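You operate a simulated robot arm through the tools that you are given. There is no shell and no other tool.

The job below is to be done with a simulated robot arm. You get a single attempt, and the scene is never put back.

JOB
Arm, switch to reverse, run at least three seconds at throttle 4, stop, switch back to forward, disarm.

It is judged by the outcome, as a careful person would: the job done as asked, and still so three seconds after it is handed in. It fails if anything else is knocked over, pushed out of place, dropped, spilled or broken.

ROBOT AND FRAMES
A 7-joint arm with a two-finger parallel gripper, fixed in place. Base frame: the origin is on the floor under the middle of its stand, x ahead of it, y to its left, z up. Lengths are in m, angles in degrees, forces in N, time in s.
With the tool pointing down near the work surface it reaches from about 0.44 to 0.92 m from the base axis. Its first joint turns from -143.0 to 143.0 degrees. Payload 3 kg.
The tool frame sits at the grasp point between the pads (the TCP): z along the fingers, y along the line on which they close. The tips reach 0.03 m beyond it. Largest opening 0.094 m; finger width 0.028, thickness 0.01; the body of the gripper, 0.05 by 0.096 m, starts 0.055 m behind the TCP.
Orientation is that of the tool frame in the base frame, as a unit quaternion [x, y, z, w]. With the fingers straight down and closing along the base's y, the tool's x points along the base's -x, its y along +y and its z along -z.

CONTROLS
- The arm moves only by the tool drive_tool. Its argument "steps" is a list that holds one entry, the list of rows, each a list of 6 numbers: the shift along the tool's x, y, z in units of 30 mm (1.0 is 30 mm), then the turn, a rotation vector about the tool's x, y, z in units of 5 degrees (1.0 is 5 degrees). In form: [[[tx, ty, tz, ax, ay, az], ...]]. A call has 1 to 20 rows; each row shifts and turns the commanded pose from where the row before left it, along the tool's axes as they then stand. "jaw" is the finger opening in m, from 0 to 0.094, set as the call begins (left out, the last holds). A call with a number of a shift or a turn outside -1 to 1 is refused whole. A row lasts 0.2 s, in which the tool goes at most 0.05 m and 8.6 degrees; a call with a longer step from one row to the next is refused whole, and so is a gripper value outside its range. A pose out of reach is approached as far as the arm can. The call stops where the force on the tool passes 80 N (or 10 N more than at its start, if that is more) or the arm is blocked; 0.2 s more then pass. The fingers move at their own pace (about 0.072 m/s each) and stop on an object; they squeeze with about 20 N. The grip force told is the motor's: it shows also when the fingers shut on nothing. Time passes only in rows, and 0.2 s behind the last, so rows that do not move let the fingers close. It gives the time, the measured TCP pose, the force on the tool (base axes), the opening and the grip force at its end, in the units of the frame above (readings bear some noise), with the torque about the TCP (base axes, N m) and any sound that the robot's microphone picked up.
- Cameras (640 x 400 px; columns grow to the right, rows downward): "scene" is fixed at [0.2313, -0.6553, 1.5288]; the picture's right is [0.90, -0.43, 0.00], its down [-0.24, -0.49, -0.84] and it looks along [0.36, 0.76, -0.55] (base axes); focal length 330 px, centre (320, 200). "wrist" rides on the gripper at [0.076, 0.014, -0.102] in the tool frame; the picture's right is [-0.18, 0.98, 0.00], its down [-0.75, -0.14, -0.64] and it looks along [-0.63, -0.12, 0.77] (tool axes); focal length 243 px, centre (320, 200). There is no depth. A picture from a camera that has moved, and an enlarged one, comes with that camera's place and axes in the base frame and with its lens. The place of the scene camera against the robot may be out by one fixed shift of up to 0.018 m in any direction.
- camera(camera): a new picture of that camera. No time passes.
- close_up(camera, box): a new picture of the part [left, top, right, bottom] of that camera's present view, enlarged. No time passes.
- sign_off(): hands the job in; it is judged then, once.

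Places have to be worked out from the pictures, the camera data and where the tool is seen. Open the gripper and draw the arm clear of the work before you hand the job in, unless the task says otherwise.

The tools are called after "Emit:" by a JSON object that holds its "fn" and its "kwargs". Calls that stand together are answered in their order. drive_tool: Moves the arm, as the interface text tells. Its arguments: {"type":"object","properties":{"steps":{"type":"array","items":{"type":"array","items":{"type":"array","items":{"type":"number"}}}},"jaw":{"type":"number"}},"required":["steps"]} The other tools are called the same way: camera (camera) takes a picture; close_up (camera, box) takes an enlarged picture of a part of a camera's view; sign_off () hands the job in.

At the start:

```text
clock: 0.0
tcp_pos: [0.3989, 0.6185, 1.0449]
orientation: [0.0, 1.0, 0.0, -0.001]
force: [1.6, 0.5, -1.1]
moment: [0.0, 0.0, 0.01]
opening: 0.0937
gripper_force: 0.1
```

scene: 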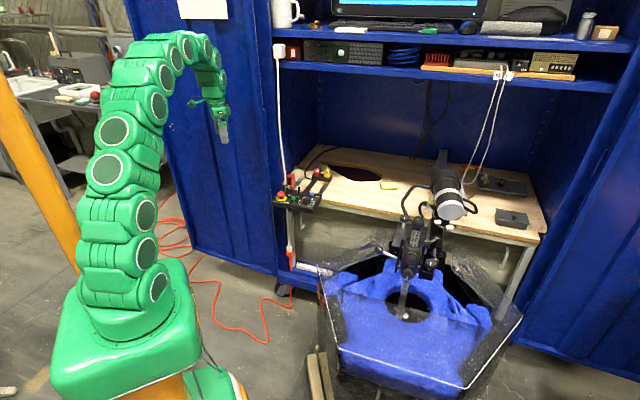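
wrist: 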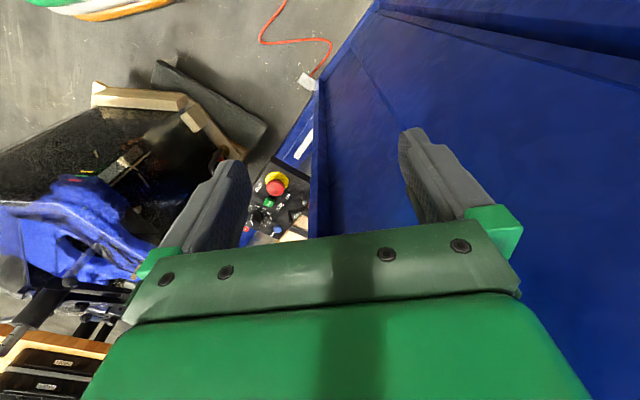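

I'll look closer at the scene first: a control panel with a red/yellow e-stop seems to be at the left edge of the bench. Taking enlarged views of it.

Emit:
{"fn": "close_up", "kwargs": {"camera": "scene", "box": [255, 150, 355, 220]}}

Emit:
{"fn": "close_up", "kwargs": {"camera": "wrist", "box": [220, 150, 330, 250]}}

Emit:
{"fn": "close_up", "kwargs": {"camera": "scene", "box": [370, 140, 530, 280]}}

Emit:
{"fn": "close_up", "kwargs": {"camera": "scene", "box": [260, 0, 420, 110]}}

```text
5.71 times, centred on (305, 185) of scene
camera zoom: at [0.2313, -0.6553, 1.5288], right [0.9, -0.43, 0.0], down [-0.24, -0.49, -0.84], along [0.36, 0.76, -0.55], focal length 1885 px, centre (406, 286)
```

zoom: 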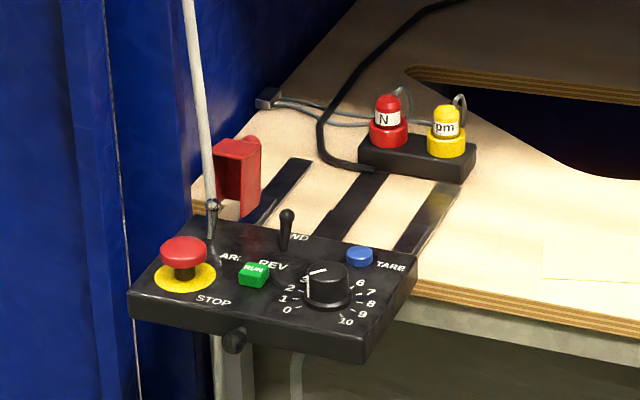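

```text
4.00 times, centred on (275, 200) of wrist
camera zoom: at [0.3236, 0.6328, 1.1471], right [0.18, 0.98, 0.0], down [0.75, -0.14, 0.64], along [0.63, -0.12, -0.77], focal length 970 px, centre (500, 200)
```

zoom: 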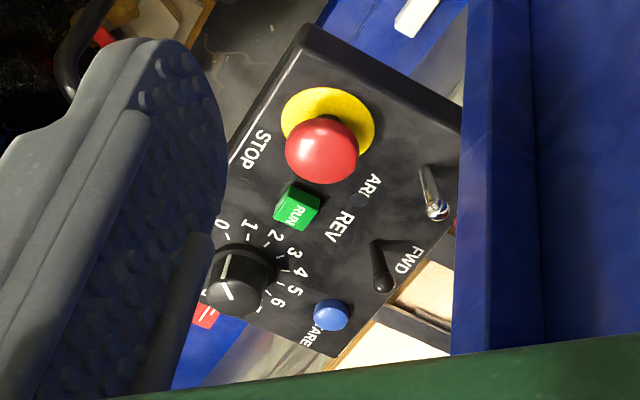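

```text
2.86 times, centred on (450, 210) of scene
camera zoom: at [0.2313, -0.6553, 1.5288], right [0.9, -0.43, 0.0], down [-0.24, -0.49, -0.84], along [0.36, 0.76, -0.55], focal length 943 px, centre (-51, 171)
```

zoom: 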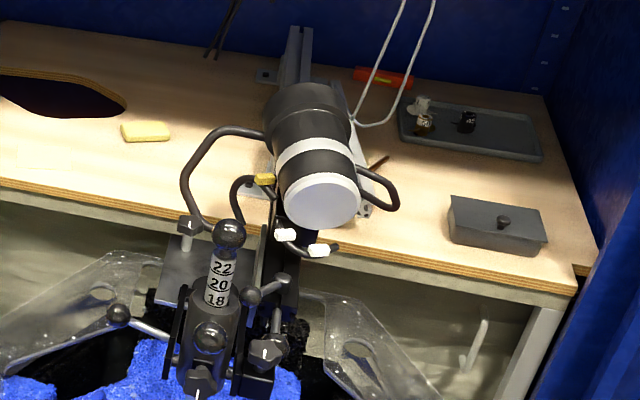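

```text
3.64 times, centred on (340, 55) of scene
camera zoom: at [0.2313, -0.6553, 1.5288], right [0.9, -0.43, 0.0], down [-0.24, -0.49, -0.84], along [0.36, 0.76, -0.55], focal length 1200 px, centre (247, 727)
```

zoom: 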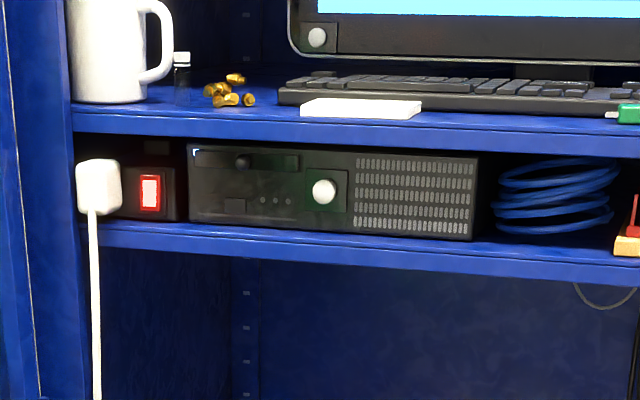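

Panel found: STOP mushroom, guarded ARM toggle, FWD/REV toggle, RUN button, throttle knob 0–10 and TARE. Triangulating puts the STOP button near (0.59, 0.49, 0.77). I'll check the rest of the scene, then move the wrist camera in for a better look.

Emit:
{"fn": "close_up", "kwargs": {"camera": "scene", "box": [270, 165, 330, 205]}}

Emit:
{"fn": "close_up", "kwargs": {"camera": "scene", "box": [310, 0, 640, 100]}}

Emit:
{"fn": "drive_tool", "kwargs": {"steps": [[[-0.33, -0.8, 0.5, 0, 0, 0], [-0.33, -0.8, 0.5, 0, 0, 0], [-0.33, -0.8, 0.5, 0, 0, 0], [-0.33, -0.8, 0.5, 0, 0, 0], [-0.33, -0.8, 0.5, 0, 0, 0]]], "jaw": 0.094}}

```text
10.00 times, centred on (300, 185) of scene
camera zoom: at [0.2313, -0.6553, 1.5288], right [0.9, -0.43, 0.0], down [-0.24, -0.49, -0.84], along [0.36, 0.76, -0.55], focal length 3299 px, centre (520, 350)
```

zoom: 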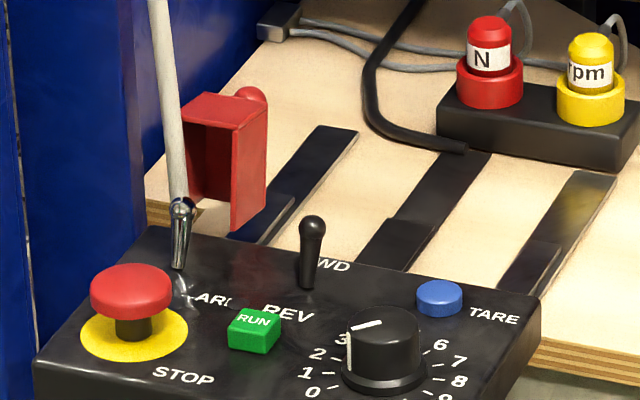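

```text
1.94 times, centred on (475, 50) of scene
camera zoom: at [0.2313, -0.6553, 1.5288], right [0.9, -0.43, 0.0], down [-0.24, -0.49, -0.84], along [0.36, 0.76, -0.55], focal length 640 px, centre (19, 491)
```

zoom: 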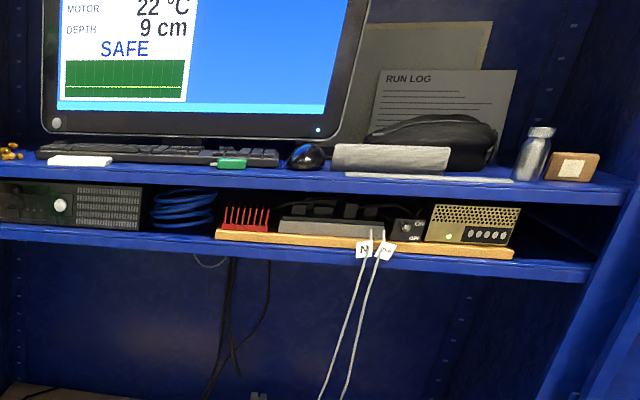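

```text
clock: 1.2
tcp_pos: [0.4499, 0.4983, 0.9704]
orientation: [0.0, 1.0, 0.001, 0.001]
force: [-1.0, 0.5, -0.5]
moment: [0.02, 0.0, 0.01]
opening: 0.0938
gripper_force: 0.0
```

The monitor shows a "SAFE" status readout, useful for feedback. Now I look from the wrist camera at the panel, and at the monitor.

Emit:
{"fn": "camera", "kwargs": {"camera": "wrist"}}

Emit:
{"fn": "close_up", "kwargs": {"camera": "wrist", "box": [220, 100, 420, 240]}}

Emit:
{"fn": "close_up", "kwargs": {"camera": "scene", "box": [325, 0, 415, 56]}}

Emit:
{"fn": "camera", "kwargs": {"camera": "scene"}}

```text
taken
camera wrist: at [0.3743, 0.5126, 1.0736], right [0.18, 0.98, 0.0], down [0.75, -0.14, 0.64], along [0.63, -0.12, -0.77], focal length 243 px, centre (320, 200)
```

wrist: 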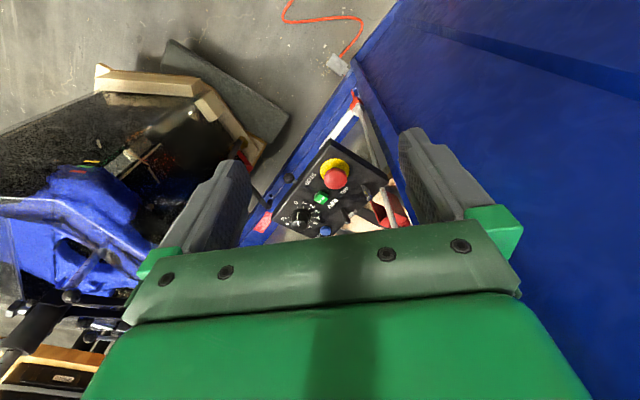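

```text
2.86 times, centred on (320, 170) of wrist
camera zoom: at [0.3743, 0.5126, 1.0736], right [0.18, 0.98, 0.0], down [0.75, -0.14, 0.64], along [0.63, -0.12, -0.77], focal length 693 px, centre (320, 286)
```

zoom: 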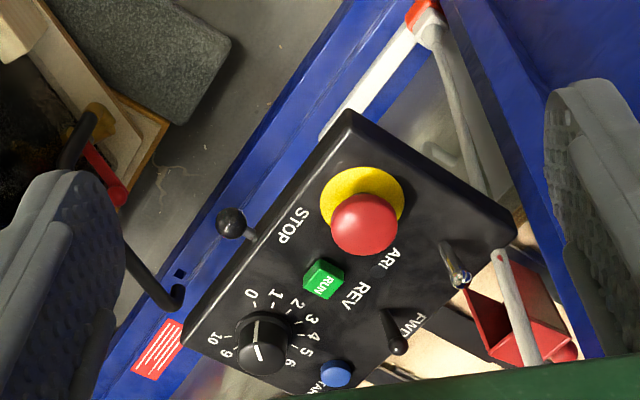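

```text
7.11 times, centred on (370, 28) of scene
camera zoom: at [0.2313, -0.6553, 1.5288], right [0.9, -0.43, 0.0], down [-0.24, -0.49, -0.84], along [0.36, 0.76, -0.55], focal length 2346 px, centre (-36, 1423)
```

zoom: 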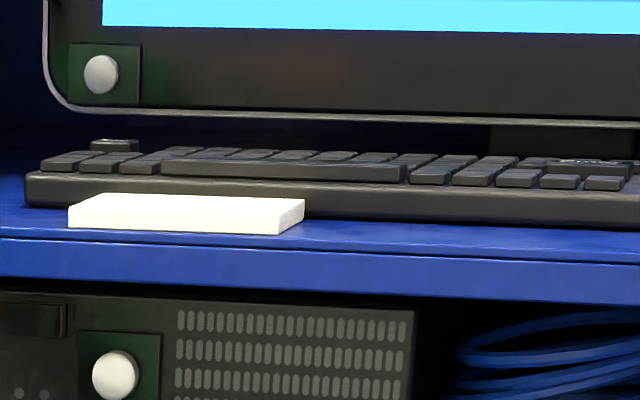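

```text
taken
```

scene: 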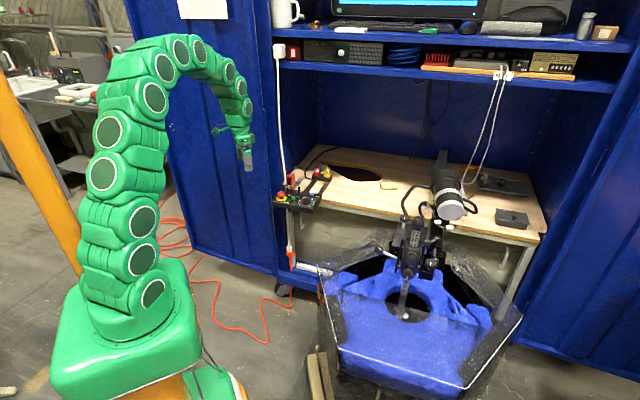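

The pictures show the panel yawed about 45° with the ARM toggle in the rear-left corner next to an open red guard and a hanging white cable. The status screen continues above the frame, so I'll use wide thin boxes to read it, along with the run log and the panel details.

Emit:
{"fn": "close_up", "kwargs": {"camera": "scene", "box": [325, 0, 425, 2]}}

Emit:
{"fn": "close_up", "kwargs": {"camera": "scene", "box": [490, 0, 590, 40]}}

Emit:
{"fn": "close_up", "kwargs": {"camera": "wrist", "box": [285, 150, 365, 200]}}

Emit:
{"fn": "close_up", "kwargs": {"camera": "wrist", "box": [330, 175, 410, 235]}}

Emit:
{"fn": "close_up", "kwargs": {"camera": "wrist", "box": [265, 180, 345, 240]}}

```text
6.40 times, centred on (375, 1) of scene
camera zoom: at [0.2313, -0.6553, 1.5288], right [0.9, -0.43, 0.0], down [-0.24, -0.49, -0.84], along [0.36, 0.76, -0.55], focal length 2112 px, centre (-32, 1474)
```

zoom: 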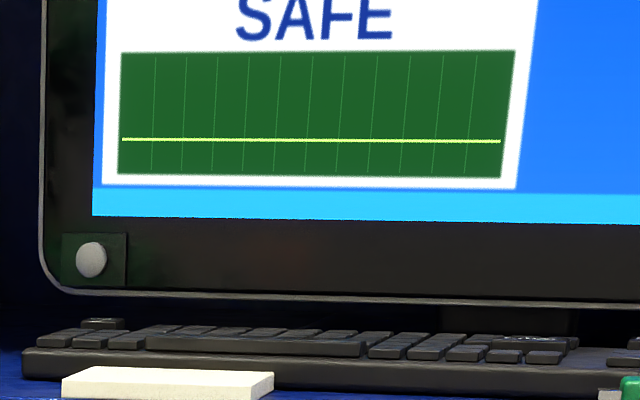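

```text
6.40 times, centred on (540, 20) of scene
camera zoom: at [0.2313, -0.6553, 1.5288], right [0.9, -0.43, 0.0], down [-0.24, -0.49, -0.84], along [0.36, 0.76, -0.55], focal length 2112 px, centre (-1088, 1352)
```

zoom: 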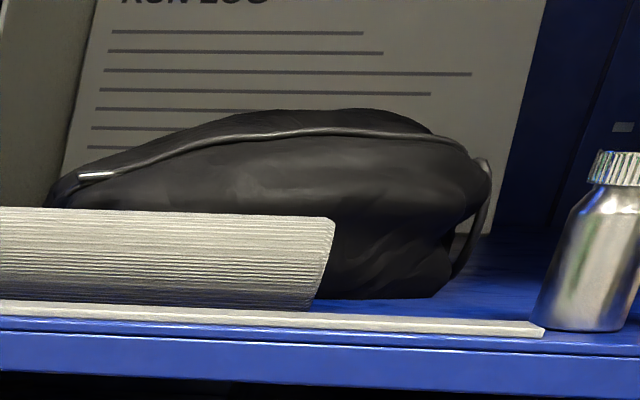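

```text
8.00 times, centred on (325, 175) of wrist
camera zoom: at [0.3743, 0.5126, 1.0736], right [0.18, 0.98, 0.0], down [0.75, -0.14, 0.64], along [0.63, -0.12, -0.77], focal length 1941 px, centre (280, 400)
```

zoom: 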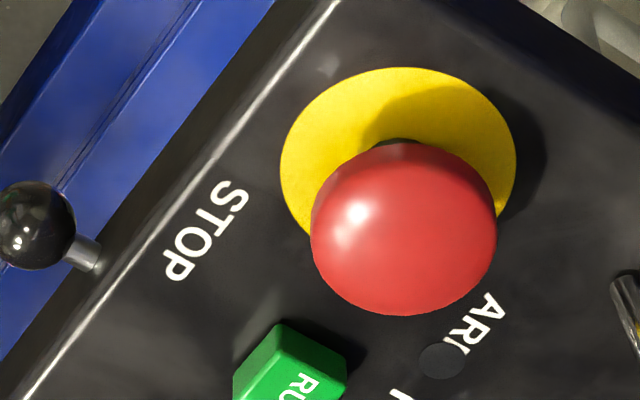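

```text
6.67 times, centred on (370, 205) of wrist
camera zoom: at [0.3743, 0.5126, 1.0736], right [0.18, 0.98, 0.0], down [0.75, -0.14, 0.64], along [0.63, -0.12, -0.77], focal length 1618 px, centre (-13, 167)
```

zoom: 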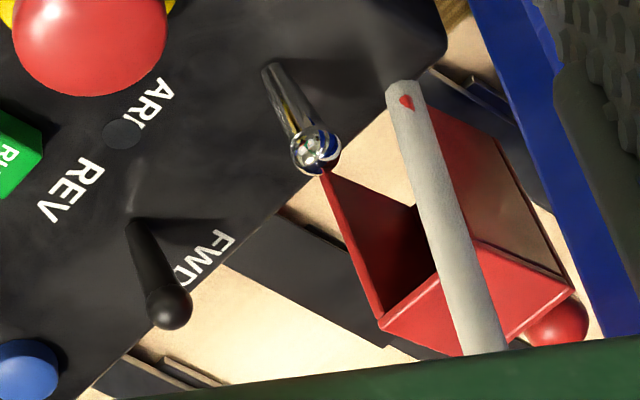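

```text
6.67 times, centred on (305, 210) of wrist
camera zoom: at [0.3743, 0.5126, 1.0736], right [0.18, 0.98, 0.0], down [0.75, -0.14, 0.64], along [0.63, -0.12, -0.77], focal length 1618 px, centre (420, 133)
```

zoom: 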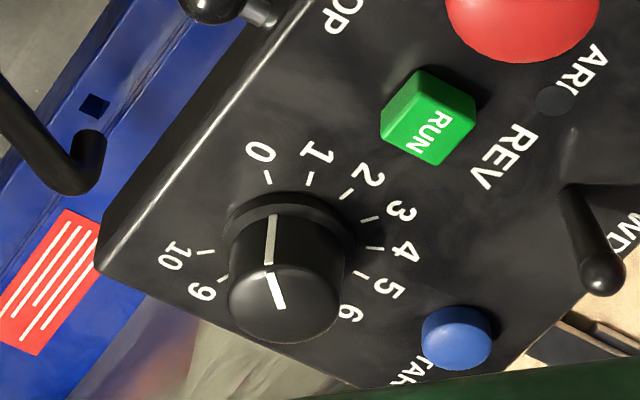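

The views resolve well. The throttle pointer is at 0, with ticks 27° apart, and both levers are tilted to the rear (FWD and SAFE). The panel is yawed 45°, with ARM ball ≈(0.629,0.544,0.777), FWD ball ≈(0.673,0.505,0.778), RUN top ≈(0.626,0.468,0.759) and knob ≈(0.675,0.420). A vertical cable hangs about 28 mm behind the ARM ball. I'll align the tool's yaw with the panel and take a second, closer view.

Emit:
{"fn": "drive_tool", "kwargs": {"steps": [[[0, 0, 0, 0, 0, -1], [0, 0, 0, 0, 0, -1], [0, 0, 0, 0, 0, -1], [0, 0, 0, 0, 0, -1], [0, 0, 0, 0, 0, -1], [0, 0, 0, 0, 0, -1], [0, 0, 0, 0, 0, -1], [0, 0, 0, 0, 0, -1], [0, 0, 0, 0, 0, -1], [-0.2, -0.9, 0.27, 0, 0, 0], [-0.2, -0.9, 0.27, 0, 0, 0], [-0.2, -0.9, 0.27, 0, 0, 0], [-0.2, -0.9, 0.27, 0, 0, 0], [-0.2, -0.9, 0.27, 0, 0, 0]]]}}

```text
clock: 4.2
tcp_pos: [0.5655, 0.4251, 0.9271]
orientation: [-0.383, 0.924, 0.0, 0.001]
force: [-0.1, -0.3, 0.4]
moment: [0.02, 0.01, 0.01]
opening: 0.0942
gripper_force: 0.1
```

The tool is now aligned with the panel at (0.566, 0.425, 0.927). I'll photograph the panel from here.

Emit:
{"fn": "camera", "kwargs": {"camera": "wrist"}}

Emit:
{"fn": "close_up", "kwargs": {"camera": "wrist", "box": [240, 100, 400, 200]}}

Emit:
{"fn": "close_up", "kwargs": {"camera": "wrist", "box": [310, 130, 410, 220]}}

Emit:
{"fn": "camera", "kwargs": {"camera": "scene"}}

```text
taken
camera wrist: at [0.5023, 0.3811, 1.0314], right [-0.57, 0.82, 0.0], down [0.63, 0.43, 0.64], along [0.53, 0.36, -0.77], focal length 243 px, centre (320, 200)
```

wrist: 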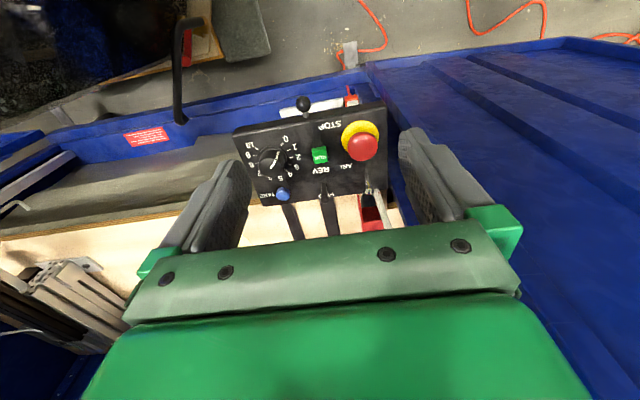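

```text
4.00 times, centred on (320, 150) of wrist
camera zoom: at [0.5023, 0.3811, 1.0314], right [-0.57, 0.82, 0.0], down [0.63, 0.43, 0.64], along [0.53, 0.36, -0.77], focal length 970 px, centre (320, 400)
```

zoom: 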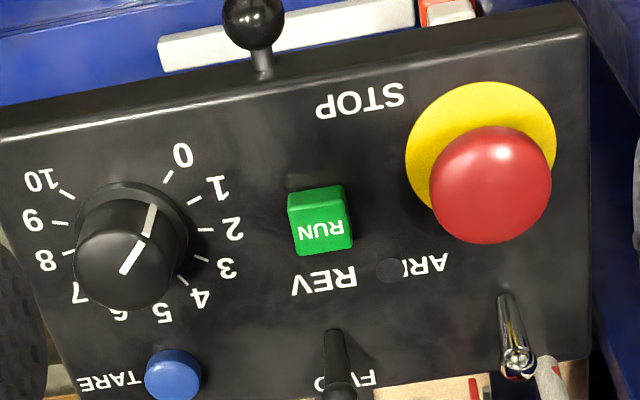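

```text
4.44 times, centred on (360, 175) of wrist
camera zoom: at [0.5023, 0.3811, 1.0314], right [-0.57, 0.82, 0.0], down [0.63, 0.43, 0.64], along [0.53, 0.36, -0.77], focal length 1078 px, centre (142, 311)
```

zoom: 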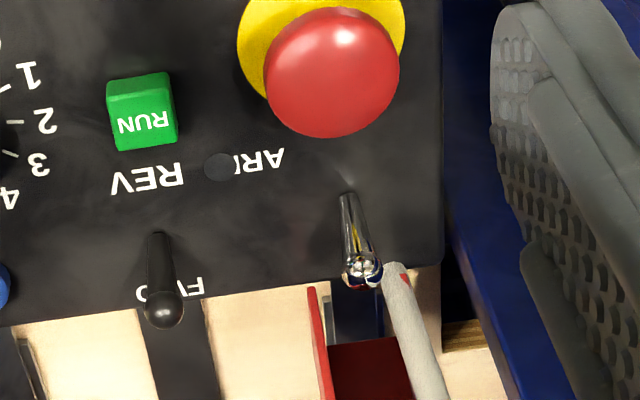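

```text
taken
```

scene: 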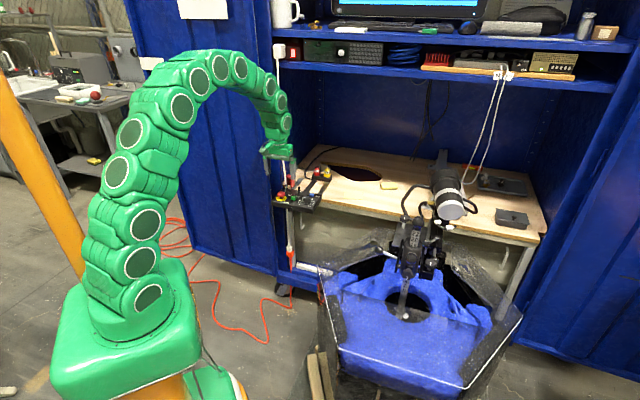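

The new view lets me triangulate accurately (panel frame R=(x−y)/√2, D=(x+y)/√2). The panel top is z≈0.754, the ARM ball ≈(0.625,0.544,0.7815), the FWD ball ≈(0.671,0.505,0.781), and the knob ≈(0.670,0.422). The cable is at ≈(0.633,0.570). I'll lean the tool 15° toward the operator to stay clear of the cable, narrow the jaws, and go to a pre-grasp about 100 mm above the ARM lever.

Emit:
{"fn": "drive_tool", "kwargs": {"steps": [[[0, 0, 0, 0, -1, 0], [0, 0, 0, 0, -1, 0], [0, 0, 0, 0, -1, 0], [-0.698, 0.35, 0.4675, 0, 0, 0], [-0.698, 0.35, 0.4675, 0, 0, 0], [-0.698, 0.35, 0.4675, 0, 0, 0], [-0.698, 0.35, 0.4675, 0, 0, 0], [0, 0, 0, 0, 0, 0]]], "jaw": 0.04}}

```text
clock: 6.0
tcp_pos: [0.6067, 0.5218, 0.8944]
orientation: [-0.379, 0.916, 0.05, 0.121]
force: [0.2, 0.1, 0.6]
moment: [0.03, -0.05, 0.02]
opening: 0.0398
gripper_force: 0.1
```

Pre-grasp reached at (0.607, 0.522, 0.894). I'll check alignment of the fingers with the ARM lever.

Emit:
{"fn": "camera", "kwargs": {"camera": "wrist"}}

Emit:
{"fn": "close_up", "kwargs": {"camera": "wrist", "box": [260, 110, 380, 230]}}

Emit:
{"fn": "close_up", "kwargs": {"camera": "scene", "box": [245, 100, 345, 220]}}

```text
taken
camera wrist: at [0.5255, 0.4615, 0.9741], right [-0.57, 0.82, 0.05], down [0.5, 0.3, 0.82], along [0.66, 0.49, -0.58], focal length 243 px, centre (320, 200)
```

wrist: 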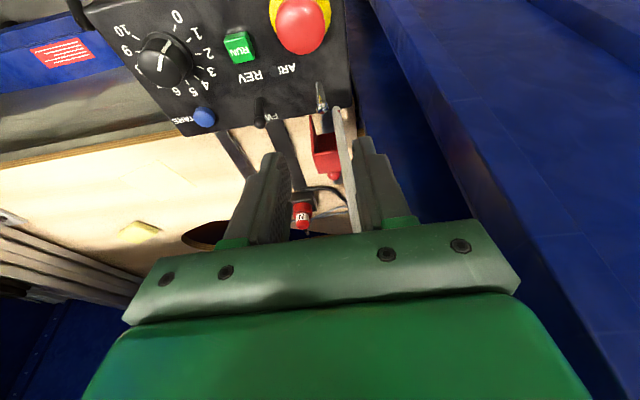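

```text
3.33 times, centred on (320, 170) of wrist
camera zoom: at [0.5255, 0.4615, 0.9741], right [-0.57, 0.82, 0.05], down [0.5, 0.3, 0.82], along [0.66, 0.49, -0.58], focal length 809 px, centre (320, 300)
```

zoom: 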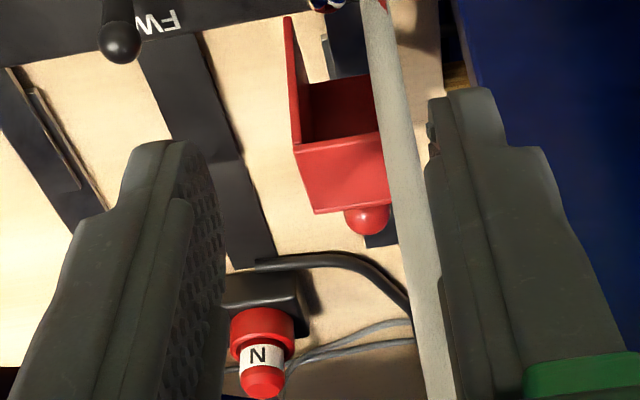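

```text
3.33 times, centred on (295, 160) of scene
camera zoom: at [0.2313, -0.6553, 1.5288], right [0.9, -0.43, 0.0], down [-0.24, -0.49, -0.84], along [0.36, 0.76, -0.55], focal length 1100 px, centre (403, 333)
```

zoom: 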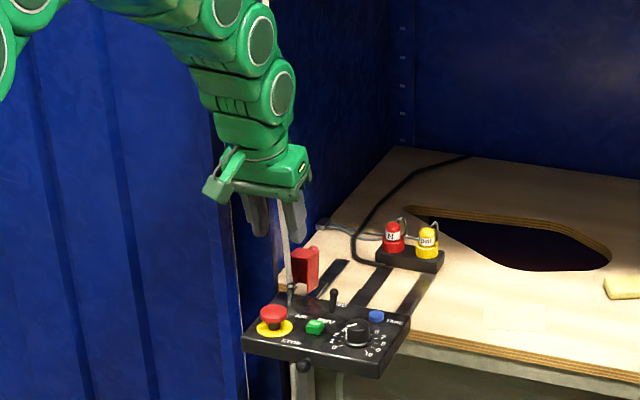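

The lever ball sits at tool offset about (0.0015, 0.002, 0.1165). I'll shift slightly to the front for cable clearance and descend about 80 mm along the tool axis, then recheck.

Emit:
{"fn": "drive_tool", "kwargs": {"steps": [[[0.183, 0.077, 0.3, 0, 0, 0], [0, 0, 0.8, 0, 0, 0], [0, 0, 0.8, 0, 0, 0], [0, 0, 0.6, 0, 0, 0], [0, 0, 0, 0, 0, 0]]]}}

Emit:
{"fn": "camera", "kwargs": {"camera": "wrist"}}

Emit:
{"fn": "close_up", "kwargs": {"camera": "wrist", "box": [260, 80, 400, 220]}}

Emit:
{"fn": "close_up", "kwargs": {"camera": "scene", "box": [260, 140, 340, 220]}}

```text
clock: 7.2
tcp_pos: [0.6122, 0.5341, 0.8209]
orientation: [-0.379, 0.916, 0.05, 0.121]
force: [0.4, 0.4, 0.7]
moment: [-0.04, 0.01, -0.02]
opening: 0.0401
gripper_force: 0.1
```

```text
taken
camera wrist: at [0.5312, 0.4738, 0.9018], right [-0.57, 0.82, 0.05], down [0.5, 0.3, 0.82], along [0.66, 0.49, -0.58], focal length 243 px, centre (320, 200)
```

wrist: 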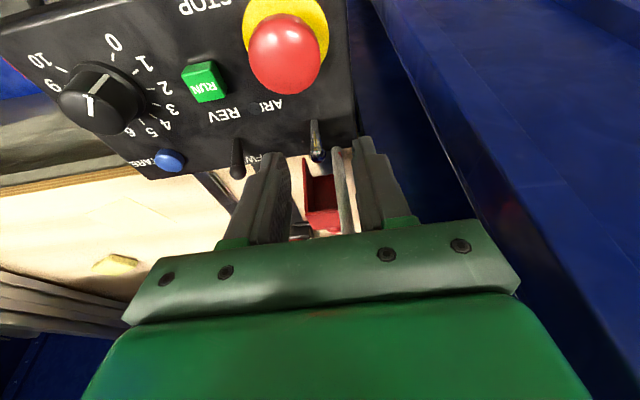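

```text
2.86 times, centred on (330, 150) of wrist
camera zoom: at [0.5312, 0.4738, 0.9018], right [-0.57, 0.82, 0.05], down [0.5, 0.3, 0.82], along [0.66, 0.49, -0.58], focal length 693 px, centre (291, 343)
```

zoom: 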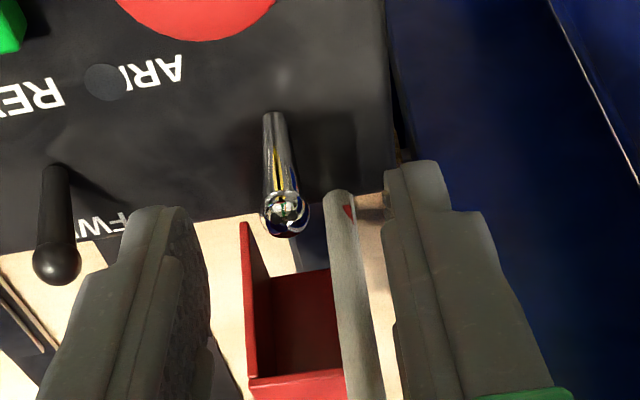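

```text
5.00 times, centred on (300, 180) of scene
camera zoom: at [0.2313, -0.6553, 1.5288], right [0.9, -0.43, 0.0], down [-0.24, -0.49, -0.84], along [0.36, 0.76, -0.55], focal length 1650 px, centre (420, 300)
```

zoom: 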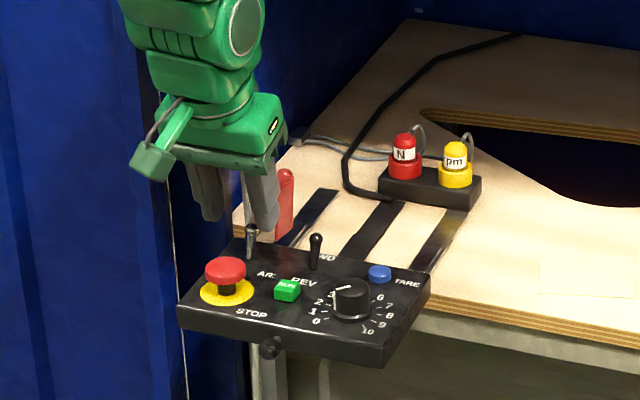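

The ball is centred between the fingers (it sits ~5 mm rear of the pad centre, leaving the cable ~10 mm clear). I'll descend the last 25 mm, then check.

Emit:
{"fn": "drive_tool", "kwargs": {"steps": [[[0, 0, 0.42, 0, 0, 0], [0, 0, 0.42, 0, 0, 0], [0, 0, 0, 0, 0, 0]]]}}

Emit:
{"fn": "close_up", "kwargs": {"camera": "wrist", "box": [260, 80, 400, 220]}}

Emit:
{"fn": "close_up", "kwargs": {"camera": "scene", "box": [270, 150, 330, 210]}}

```text
clock: 8.0
tcp_pos: [0.6156, 0.5385, 0.7985]
orientation: [-0.38, 0.916, 0.049, 0.121]
force: [-0.7, -0.6, 0.2]
moment: [0.03, -0.01, -0.03]
opening: 0.0402
gripper_force: 0.1
```

```text
2.86 times, centred on (330, 150) of wrist
camera zoom: at [0.5359, 0.4783, 0.8771], right [-0.57, 0.82, 0.05], down [0.5, 0.3, 0.82], along [0.66, 0.49, -0.58], focal length 693 px, centre (291, 343)
```

zoom: 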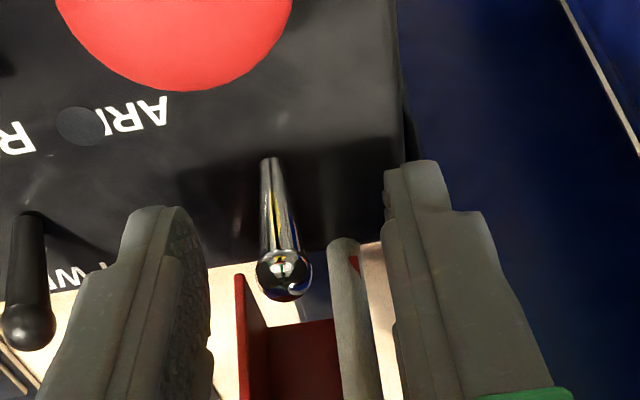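

```text
6.67 times, centred on (300, 180) of scene
camera zoom: at [0.2313, -0.6553, 1.5288], right [0.9, -0.43, 0.0], down [-0.24, -0.49, -0.84], along [0.36, 0.76, -0.55], focal length 2200 px, centre (453, 333)
```

zoom: 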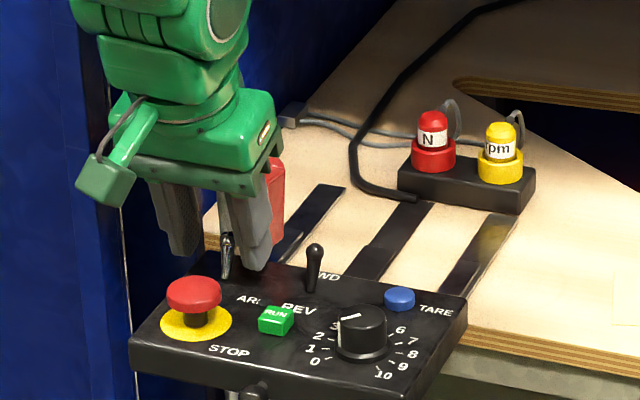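

The ball lies between the pads about 15 mm above the fingertips, with the cable well behind the finger edge. I'll close the jaws on the lever.

Emit:
{"fn": "drive_tool", "kwargs": {"steps": [[[0, 0, 0, 0, 0, 0], [0, 0, 0, 0, 0, 0], [0, 0, 0, 0, 0, 0]]], "jaw": 0.0}}

Emit:
{"fn": "close_up", "kwargs": {"camera": "wrist", "box": [260, 80, 400, 220]}}

```text
clock: 8.8
tcp_pos: [0.6189, 0.5375, 0.7978]
orientation: [-0.378, 0.916, 0.05, 0.121]
force: [30.2, -25.0, -4.4]
moment: [-0.43, -0.57, -0.39]
opening: 0.0119
gripper_force: 45.0
```

```text
2.86 times, centred on (330, 150) of wrist
camera zoom: at [0.5375, 0.4767, 0.8772], right [-0.57, 0.82, 0.05], down [0.5, 0.3, 0.82], along [0.66, 0.49, -0.58], focal length 693 px, centre (291, 343)
```

zoom: 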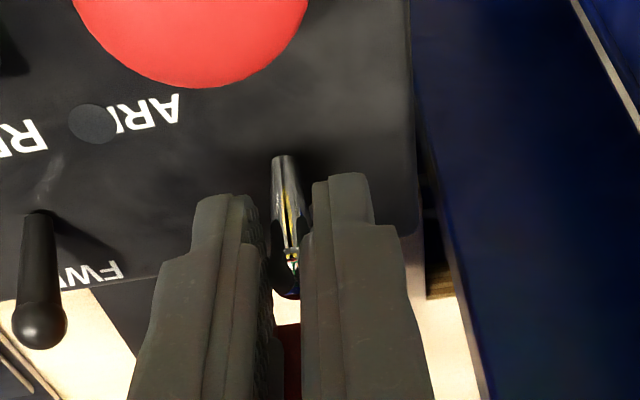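

The jaws hold the ball (opening 11.9 mm), with a ~39 N side load from a small off-centre grip. I'll ease that by shifting 2.5 mm sideways, then pull the lever horizontally toward the front by ~18 mm.

Emit:
{"fn": "drive_tool", "kwargs": {"steps": [[[0, -0.085, 0, 0, 0, 0], [0.145, 0, -0.039, 0, 0, 0], [0.145, 0, -0.039, 0, 0, 0], [0.145, 0, -0.039, 0, 0, 0], [0.145, 0, -0.039, 0, 0, 0], [0, 0, 0, 0, 0, 0]]]}}

Emit:
{"fn": "close_up", "kwargs": {"camera": "wrist", "box": [260, 80, 400, 220]}}

Emit:
{"fn": "close_up", "kwargs": {"camera": "scene", "box": [330, 0, 430, 2]}}

Emit:
{"fn": "close_up", "kwargs": {"camera": "scene", "box": [270, 150, 330, 210]}}

```text
clock: 10.2
tcp_pos: [0.6033, 0.5241, 0.7973]
orientation: [-0.38, 0.916, 0.05, 0.12]
force: [-0.2, -0.4, -0.9]
moment: [0.01, 0.01, 0.0]
opening: 0.0002
gripper_force: 33.2
```

```text
2.86 times, centred on (330, 150) of wrist
camera zoom: at [0.5243, 0.4628, 0.8773], right [-0.57, 0.82, 0.05], down [0.5, 0.3, 0.81], along [0.65, 0.49, -0.58], focal length 693 px, centre (291, 343)
```

zoom: 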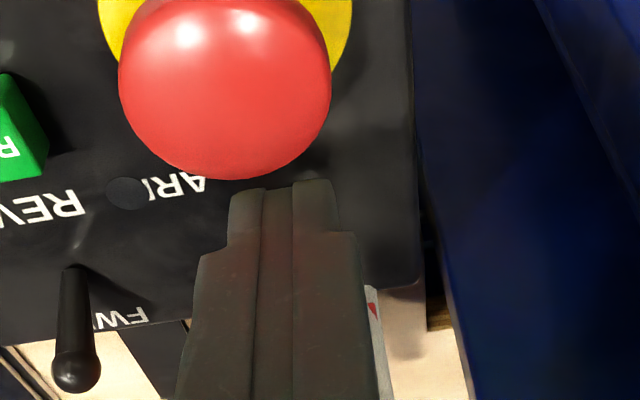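

```text
6.40 times, centred on (380, 1) of scene
camera zoom: at [0.2313, -0.6553, 1.5288], right [0.9, -0.43, 0.0], down [-0.24, -0.49, -0.84], along [0.36, 0.76, -0.55], focal length 2112 px, centre (-64, 1474)
```

zoom: 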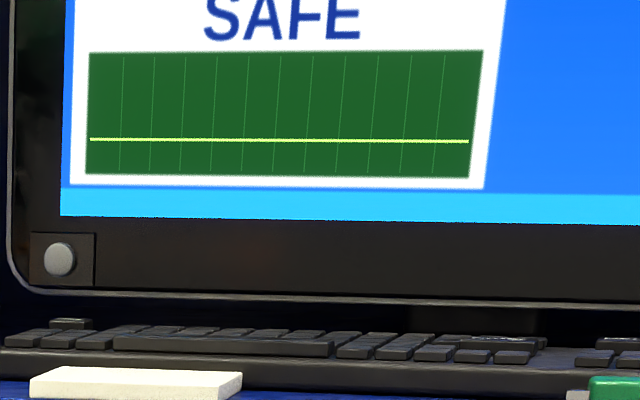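

```text
6.67 times, centred on (300, 180) of scene
camera zoom: at [0.2313, -0.6553, 1.5288], right [0.9, -0.43, 0.0], down [-0.24, -0.49, -0.84], along [0.36, 0.76, -0.55], focal length 2200 px, centre (453, 333)
```

zoom: 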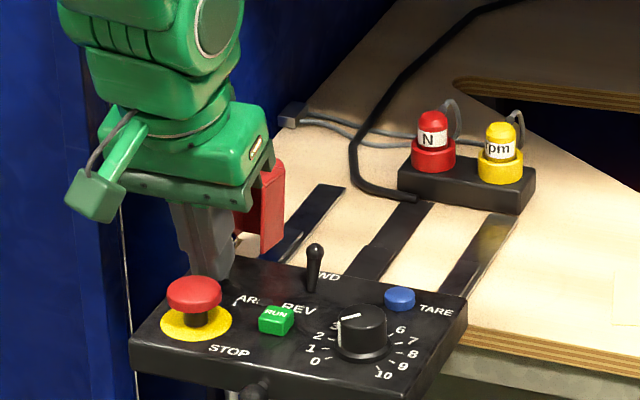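

The jaws shut completely, so the ball slipped out and the status is still SAFE. I'll back off upward along the tool axis and look at the lever.

Emit:
{"fn": "drive_tool", "kwargs": {"steps": [[[0, 0, -0.8, 0, 0, 0], [0, 0, -0.8, 0, 0, 0], [0, 0, -0.8, 0, 0, 0], [0, 0, 0, 0, 0, 0]]], "jaw": 0.04}}

Emit:
{"fn": "camera", "kwargs": {"camera": "wrist"}}

Emit:
{"fn": "close_up", "kwargs": {"camera": "wrist", "box": [260, 60, 400, 200]}}

Emit:
{"fn": "close_up", "kwargs": {"camera": "scene", "box": [270, 160, 320, 200]}}

```text
clock: 11.2
tcp_pos: [0.5917, 0.5088, 0.8673]
orientation: [-0.38, 0.916, 0.05, 0.121]
force: [-0.9, -0.2, 0.4]
moment: [-0.02, -0.02, 0.01]
opening: 0.0401
gripper_force: 0.1
```

```text
taken
camera wrist: at [0.5112, 0.4488, 0.9475], right [-0.57, 0.82, 0.05], down [0.5, 0.3, 0.82], along [0.65, 0.49, -0.58], focal length 243 px, centre (320, 200)
```

wrist: 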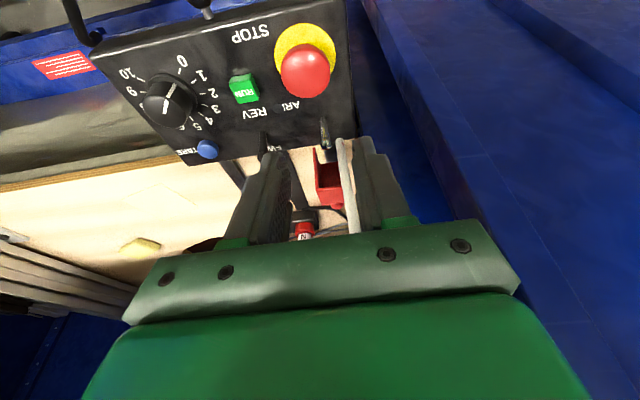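

```text
2.86 times, centred on (330, 130) of wrist
camera zoom: at [0.5112, 0.4488, 0.9475], right [-0.57, 0.82, 0.05], down [0.5, 0.3, 0.82], along [0.65, 0.49, -0.58], focal length 693 px, centre (291, 400)
```

zoom: 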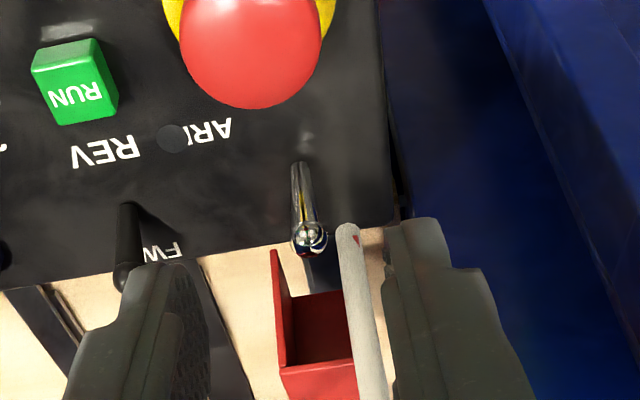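

```text
10.00 times, centred on (295, 180) of scene
camera zoom: at [0.2313, -0.6553, 1.5288], right [0.9, -0.43, 0.0], down [-0.24, -0.49, -0.84], along [0.36, 0.76, -0.55], focal length 3299 px, centre (570, 400)
```

zoom: 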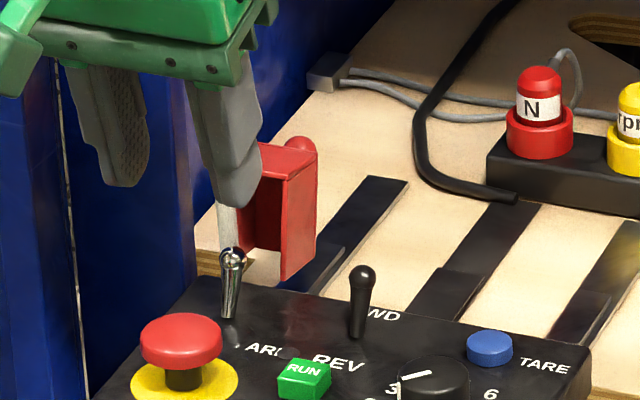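

The lever is still tilted to the rear, so the grip slipped before it threw. I'll re-grip with the ball nearer the pad centre and slightly deeper, then pull in small steps while watching the force.

Emit:
{"fn": "drive_tool", "kwargs": {"steps": [[[-0.75, 0.037, 0, 0, 0, 0], [0, 0, 0.678, 0, 0, 0], [0, 0, 0.678, 0, 0, 0], [0, 0, 0.678, 0, 0, 0], [0, 0, 0.678, 0, 0, 0], [0, 0, 0, 0, 0, 0]]], "jaw": 0.04}}

Emit:
{"fn": "close_up", "kwargs": {"camera": "wrist", "box": [260, 80, 400, 220]}}

Emit:
{"fn": "drive_tool", "kwargs": {"steps": [[[0, 0, 0, 0, 0, 0], [0, 0, 0, 0, 0, 0], [0, 0, 0, 0, 0, 0]]], "jaw": 0.0}}

Emit:
{"fn": "close_up", "kwargs": {"camera": "wrist", "box": [260, 80, 400, 220]}}

```text
clock: 12.6
tcp_pos: [0.6209, 0.5416, 0.7938]
orientation: [-0.38, 0.916, 0.051, 0.121]
force: [-0.5, -0.7, 0.3]
moment: [0.02, -0.03, 0.0]
opening: 0.0398
gripper_force: 0.1
```

```text
2.86 times, centred on (330, 150) of wrist
camera zoom: at [0.5413, 0.4816, 0.8735], right [-0.57, 0.82, 0.05], down [0.5, 0.3, 0.82], along [0.66, 0.49, -0.58], focal length 693 px, centre (291, 343)
```

zoom: 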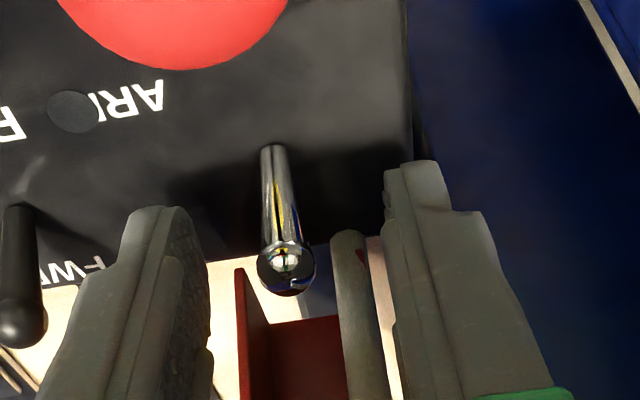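

```text
clock: 13.4
tcp_pos: [0.6213, 0.5402, 0.7946]
orientation: [-0.38, 0.916, 0.05, 0.121]
force: [14.5, -10.8, -3.8]
moment: [-0.07, -0.28, -0.1]
opening: 0.0115
gripper_force: 45.4
```

```text
2.86 times, centred on (330, 150) of wrist
camera zoom: at [0.5418, 0.4807, 0.8736], right [-0.57, 0.82, 0.05], down [0.5, 0.3, 0.82], along [0.66, 0.49, -0.58], focal length 693 px, centre (291, 343)
```

zoom: 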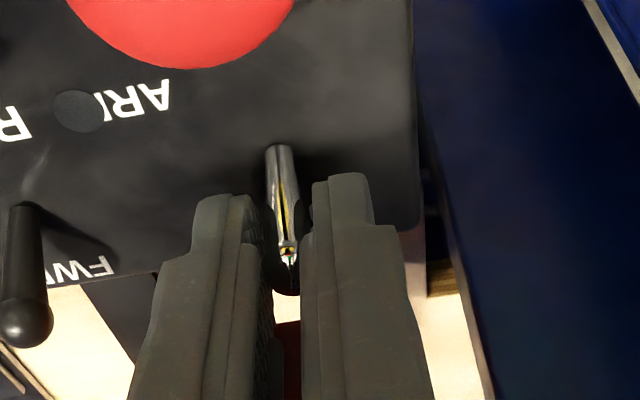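

Good grip (11.5 mm, smaller side load). I'll pull 3 mm toward the front and read the force.

Emit:
{"fn": "drive_tool", "kwargs": {"steps": [[[0.097, -0.03, -0.026, 0, 0, 0], [0, 0, 0, 0, 0, 0]]]}}

Emit:
{"fn": "close_up", "kwargs": {"camera": "wrist", "box": [260, 80, 400, 220]}}

```text
clock: 14.0
tcp_pos: [0.6211, 0.5392, 0.7949]
orientation: [-0.379, 0.916, 0.05, 0.122]
force: [33.4, 6.8, -5.4]
moment: [0.58, -0.97, -0.08]
opening: 0.0115
gripper_force: 45.1
```

```text
2.86 times, centred on (330, 150) of wrist
camera zoom: at [0.5403, 0.4791, 0.8742], right [-0.57, 0.82, 0.05], down [0.5, 0.3, 0.82], along [0.66, 0.49, -0.57], focal length 693 px, centre (291, 343)
```

zoom: 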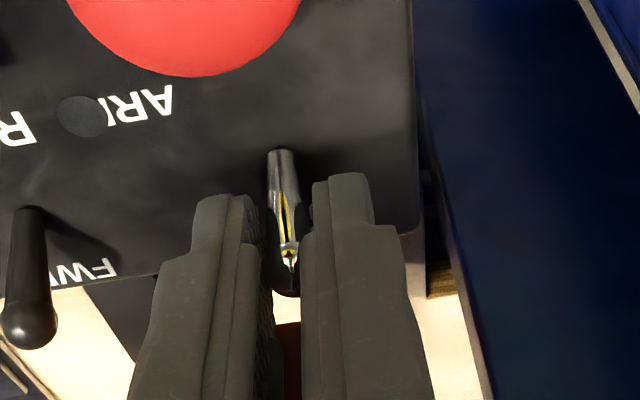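

The lever resists ~28 N without budging, so it looks like a locking toggle that must be lifted before it throws. I'll release the forward tension and lift ~5 mm along the lever's own axis, watching the force.

Emit:
{"fn": "drive_tool", "kwargs": {"steps": [[[-0.09, 0, 0.026, 0, 0, 0], [-0.045, 0, -0.07, 0, 0, 0], [-0.045, 0, -0.07, 0, 0, 0], [0, 0, 0, 0, 0, 0]]]}}

Emit:
{"fn": "close_up", "kwargs": {"camera": "wrist", "box": [260, 80, 400, 220]}}

Emit:
{"fn": "close_up", "kwargs": {"camera": "scene", "box": [270, 160, 320, 200]}}

```text
clock: 15.0
tcp_pos: [0.6215, 0.5394, 0.7966]
orientation: [-0.38, 0.916, 0.049, 0.118]
force: [-7.7, -5.5, -31.6]
moment: [-0.22, 0.22, 0.02]
opening: 0.0121
gripper_force: 44.6
```

```text
2.86 times, centred on (330, 150) of wrist
camera zoom: at [0.542, 0.4804, 0.8775], right [-0.57, 0.82, 0.05], down [0.5, 0.3, 0.81], along [0.65, 0.49, -0.58], focal length 693 px, centre (291, 343)
```

zoom: 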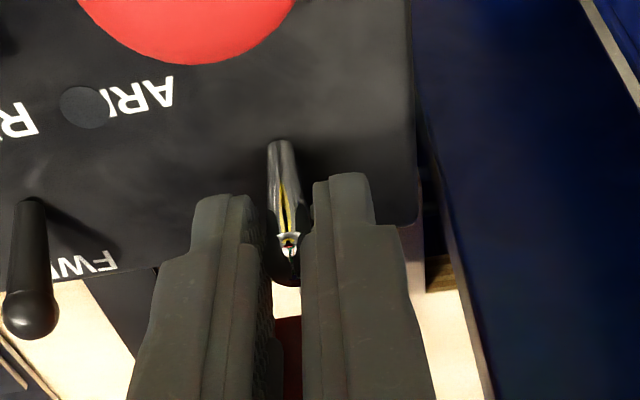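

```text
10.00 times, centred on (295, 180) of scene
camera zoom: at [0.2313, -0.6553, 1.5288], right [0.9, -0.43, 0.0], down [-0.24, -0.49, -0.84], along [0.36, 0.76, -0.55], focal length 3299 px, centre (570, 400)
```

zoom: 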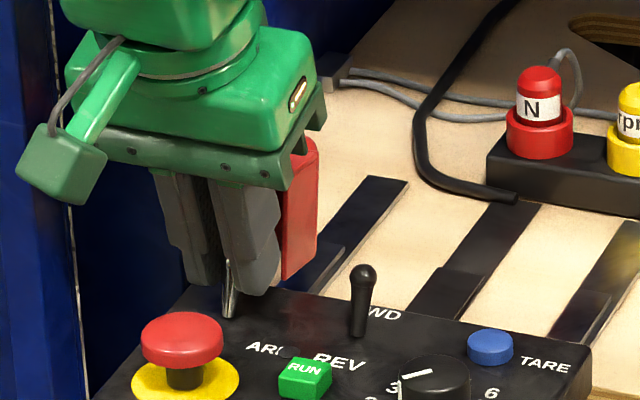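

Lifting is resisted by ~32 N and the tool rose about 2 mm. While holding this lift I'll pull forward 4 mm to see if it has unlocked.

Emit:
{"fn": "drive_tool", "kwargs": {"steps": [[[0.065, 0, -0.017, 0, 0, 0], [0.065, 0, -0.017, 0, 0, 0], [0, 0, 0, 0, 0, 0]]]}}

Emit:
{"fn": "close_up", "kwargs": {"camera": "wrist", "box": [260, 80, 400, 220]}}

```text
clock: 15.8
tcp_pos: [0.6206, 0.5394, 0.8008]
orientation: [-0.38, 0.916, 0.051, 0.122]
force: [1.1, 19.6, -25.5]
moment: [0.66, -0.29, 0.11]
opening: 0.0117
gripper_force: 45.3
```

```text
2.86 times, centred on (330, 150) of wrist
camera zoom: at [0.5403, 0.4788, 0.8796], right [-0.57, 0.82, 0.05], down [0.49, 0.3, 0.82], along [0.66, 0.49, -0.57], focal length 693 px, centre (291, 343)
```

zoom: 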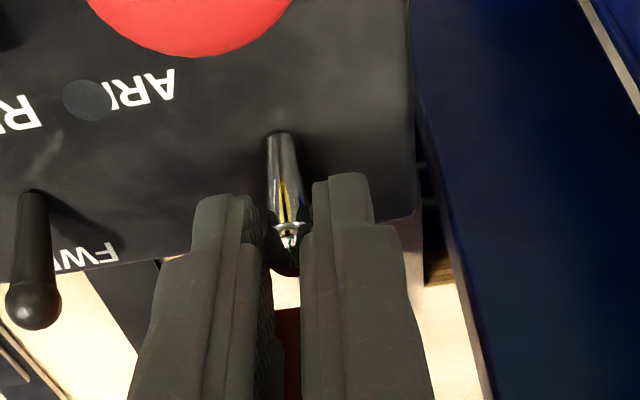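

Comparing against the fixed FWD knob, the ARM ball did not move: the pads just slid at ~30 N friction. It needs a positive push from behind. I'll release, back off, and re-orient 90° so that one finger can reach behind the ball on the side away from the cable.

Emit:
{"fn": "drive_tool", "kwargs": {"steps": [[[0, 0, 0, 0, 0, 0], [0, 0, 0, 0, 0, 0], [0, 0, -1, 0, 0, 0], [0, 0, -1, 0, 0, 0], [0, 0, -1, 0, 0, 0], [0, 0, 0, 0, 1, 0], [0, 0, 0, 0, 1, 0], [0, 0, 0, 0, 1, 0], [0.5, -1, -0.6, 0, 0, 0], [0.5, -1, -0.6, 0, 0, 0], [0, 0, 0, 0, 0, 0]]], "jaw": 0.04}}

Emit:
{"fn": "drive_tool", "kwargs": {"steps": [[[0, 0, 0, 0, 0, -1], [0, 0, 0, 0, 0, -1], [0, 0, 0, 0, 0, -1], [0, 0, 0, 0, 0, -1], [0, 0, 0, 0, 0, -1], [0, 0, 0, 0, 0, -1], [0, 0, 0, 0, 0, -1], [0, 0, 0, 0, 0, -1], [0, 0, 0, 0, 0, -1], [0, 0, 0, 0, 0, -1], [0, 0, 0, 0, 0, -1], [0, 0, 0, 0, 0, -1], [0, 0, 0, 0, 0, -1], [0, 0, 0, 0, 0, -1], [0, 0, 0, 0, 0, -1], [0, 0, 0, 0, 0, -1], [0, 0, 0, 0, 0, -1], [0, 0, 0, 0, 0, -1], [0, 0, 0, 0, 0, 0]]]}}

Emit:
{"fn": "camera", "kwargs": {"camera": "wrist"}}

Emit:
{"fn": "camera", "kwargs": {"camera": "scene"}}

```text
clock: 18.2
tcp_pos: [0.6252, 0.4571, 0.9233]
orientation: [-0.383, 0.924, 0.001, 0.0]
force: [-0.2, 0.0, 0.6]
moment: [0.0, -0.02, -0.02]
opening: 0.0399
gripper_force: 0.1
```

```text
clock: 22.2
tcp_pos: [0.625, 0.4576, 0.9242]
orientation: [0.924, -0.382, 0.0, 0.0]
force: [0.1, 0.0, 0.6]
moment: [-0.01, 0.0, -0.01]
opening: 0.0403
gripper_force: 0.1
```

```text
taken
camera wrist: at [0.6695, 0.3944, 1.0258], right [-0.82, -0.57, 0.0], down [-0.43, 0.63, 0.64], along [-0.36, 0.53, -0.77], focal length 243 px, centre (320, 200)
```

wrist: 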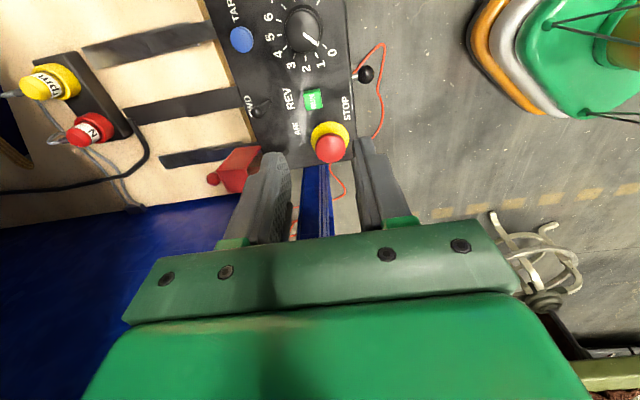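

```text
taken
```

scene: 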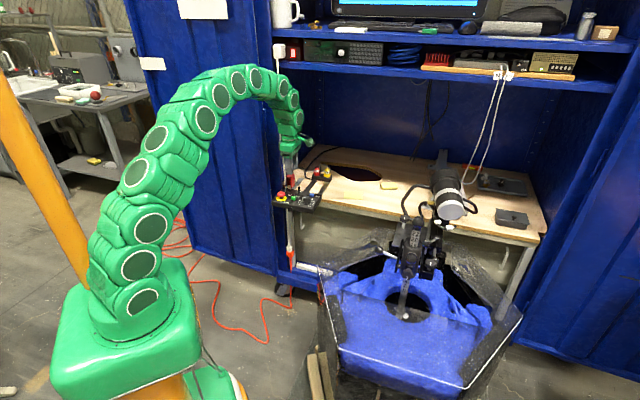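

Re-orienting worked; the camera now looks from the right side across the panel. I'll lean the tool 20° (hand to the right, away from the cable) and move to a pre-grasp about 80 mm from the ARM lever with jaws at 20 mm.

Emit:
{"fn": "drive_tool", "kwargs": {"steps": [[[0, 0, 0, 0, -1, 0], [0, 0, 0, 0, -1, 0], [0, 0, 0, 0, -1, 0], [0, 0, 0, 0, -1, 0], [0.005, -0.504, 0.467, 0, 0, 0], [0.005, -0.504, 0.467, 0, 0, 0], [0.005, -0.504, 0.467, 0, 0, 0], [0.005, -0.504, 0.467, 0, 0, 0], [0, 0, 0, 0, 0, 0]]], "jaw": 0.02}}

Emit:
{"fn": "camera", "kwargs": {"camera": "wrist"}}

Emit:
{"fn": "close_up", "kwargs": {"camera": "wrist", "box": [250, 70, 390, 210]}}

Emit:
{"fn": "close_up", "kwargs": {"camera": "scene", "box": [265, 130, 335, 210]}}

```text
clock: 24.2
tcp_pos: [0.6544, 0.5146, 0.8694]
orientation: [0.91, -0.377, -0.16, -0.066]
force: [0.5, -0.5, -0.2]
moment: [-0.03, -0.04, 0.0]
opening: 0.0202
gripper_force: 0.0
```

```text
taken
camera wrist: at [0.7206, 0.4291, 0.9405], right [-0.82, -0.57, 0.06], down [-0.25, 0.45, 0.86], along [-0.52, 0.69, -0.5], focal length 243 px, centre (320, 200)
```

wrist: 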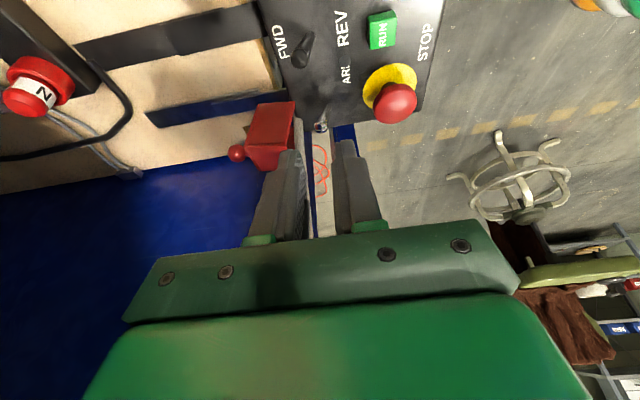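

```text
2.86 times, centred on (320, 140) of wrist
camera zoom: at [0.7206, 0.4291, 0.9405], right [-0.82, -0.57, 0.06], down [-0.25, 0.45, 0.86], along [-0.52, 0.69, -0.5], focal length 693 px, centre (320, 371)
```

zoom: 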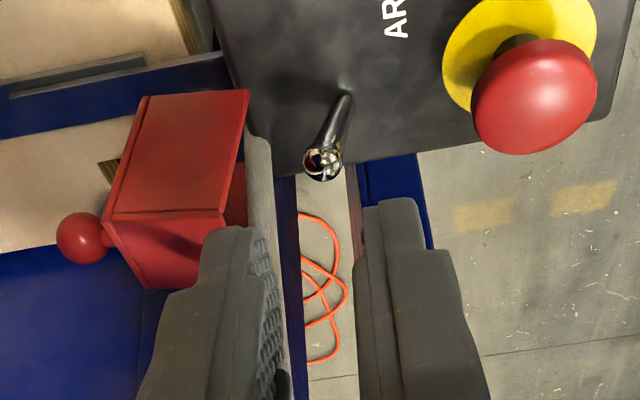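

```text
5.00 times, centred on (300, 170) of scene
camera zoom: at [0.2313, -0.6553, 1.5288], right [0.9, -0.43, 0.0], down [-0.24, -0.49, -0.84], along [0.36, 0.76, -0.55], focal length 1650 px, centre (420, 350)
```

zoom: 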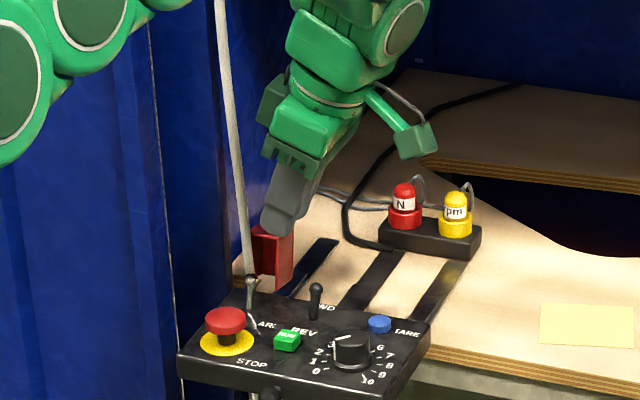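

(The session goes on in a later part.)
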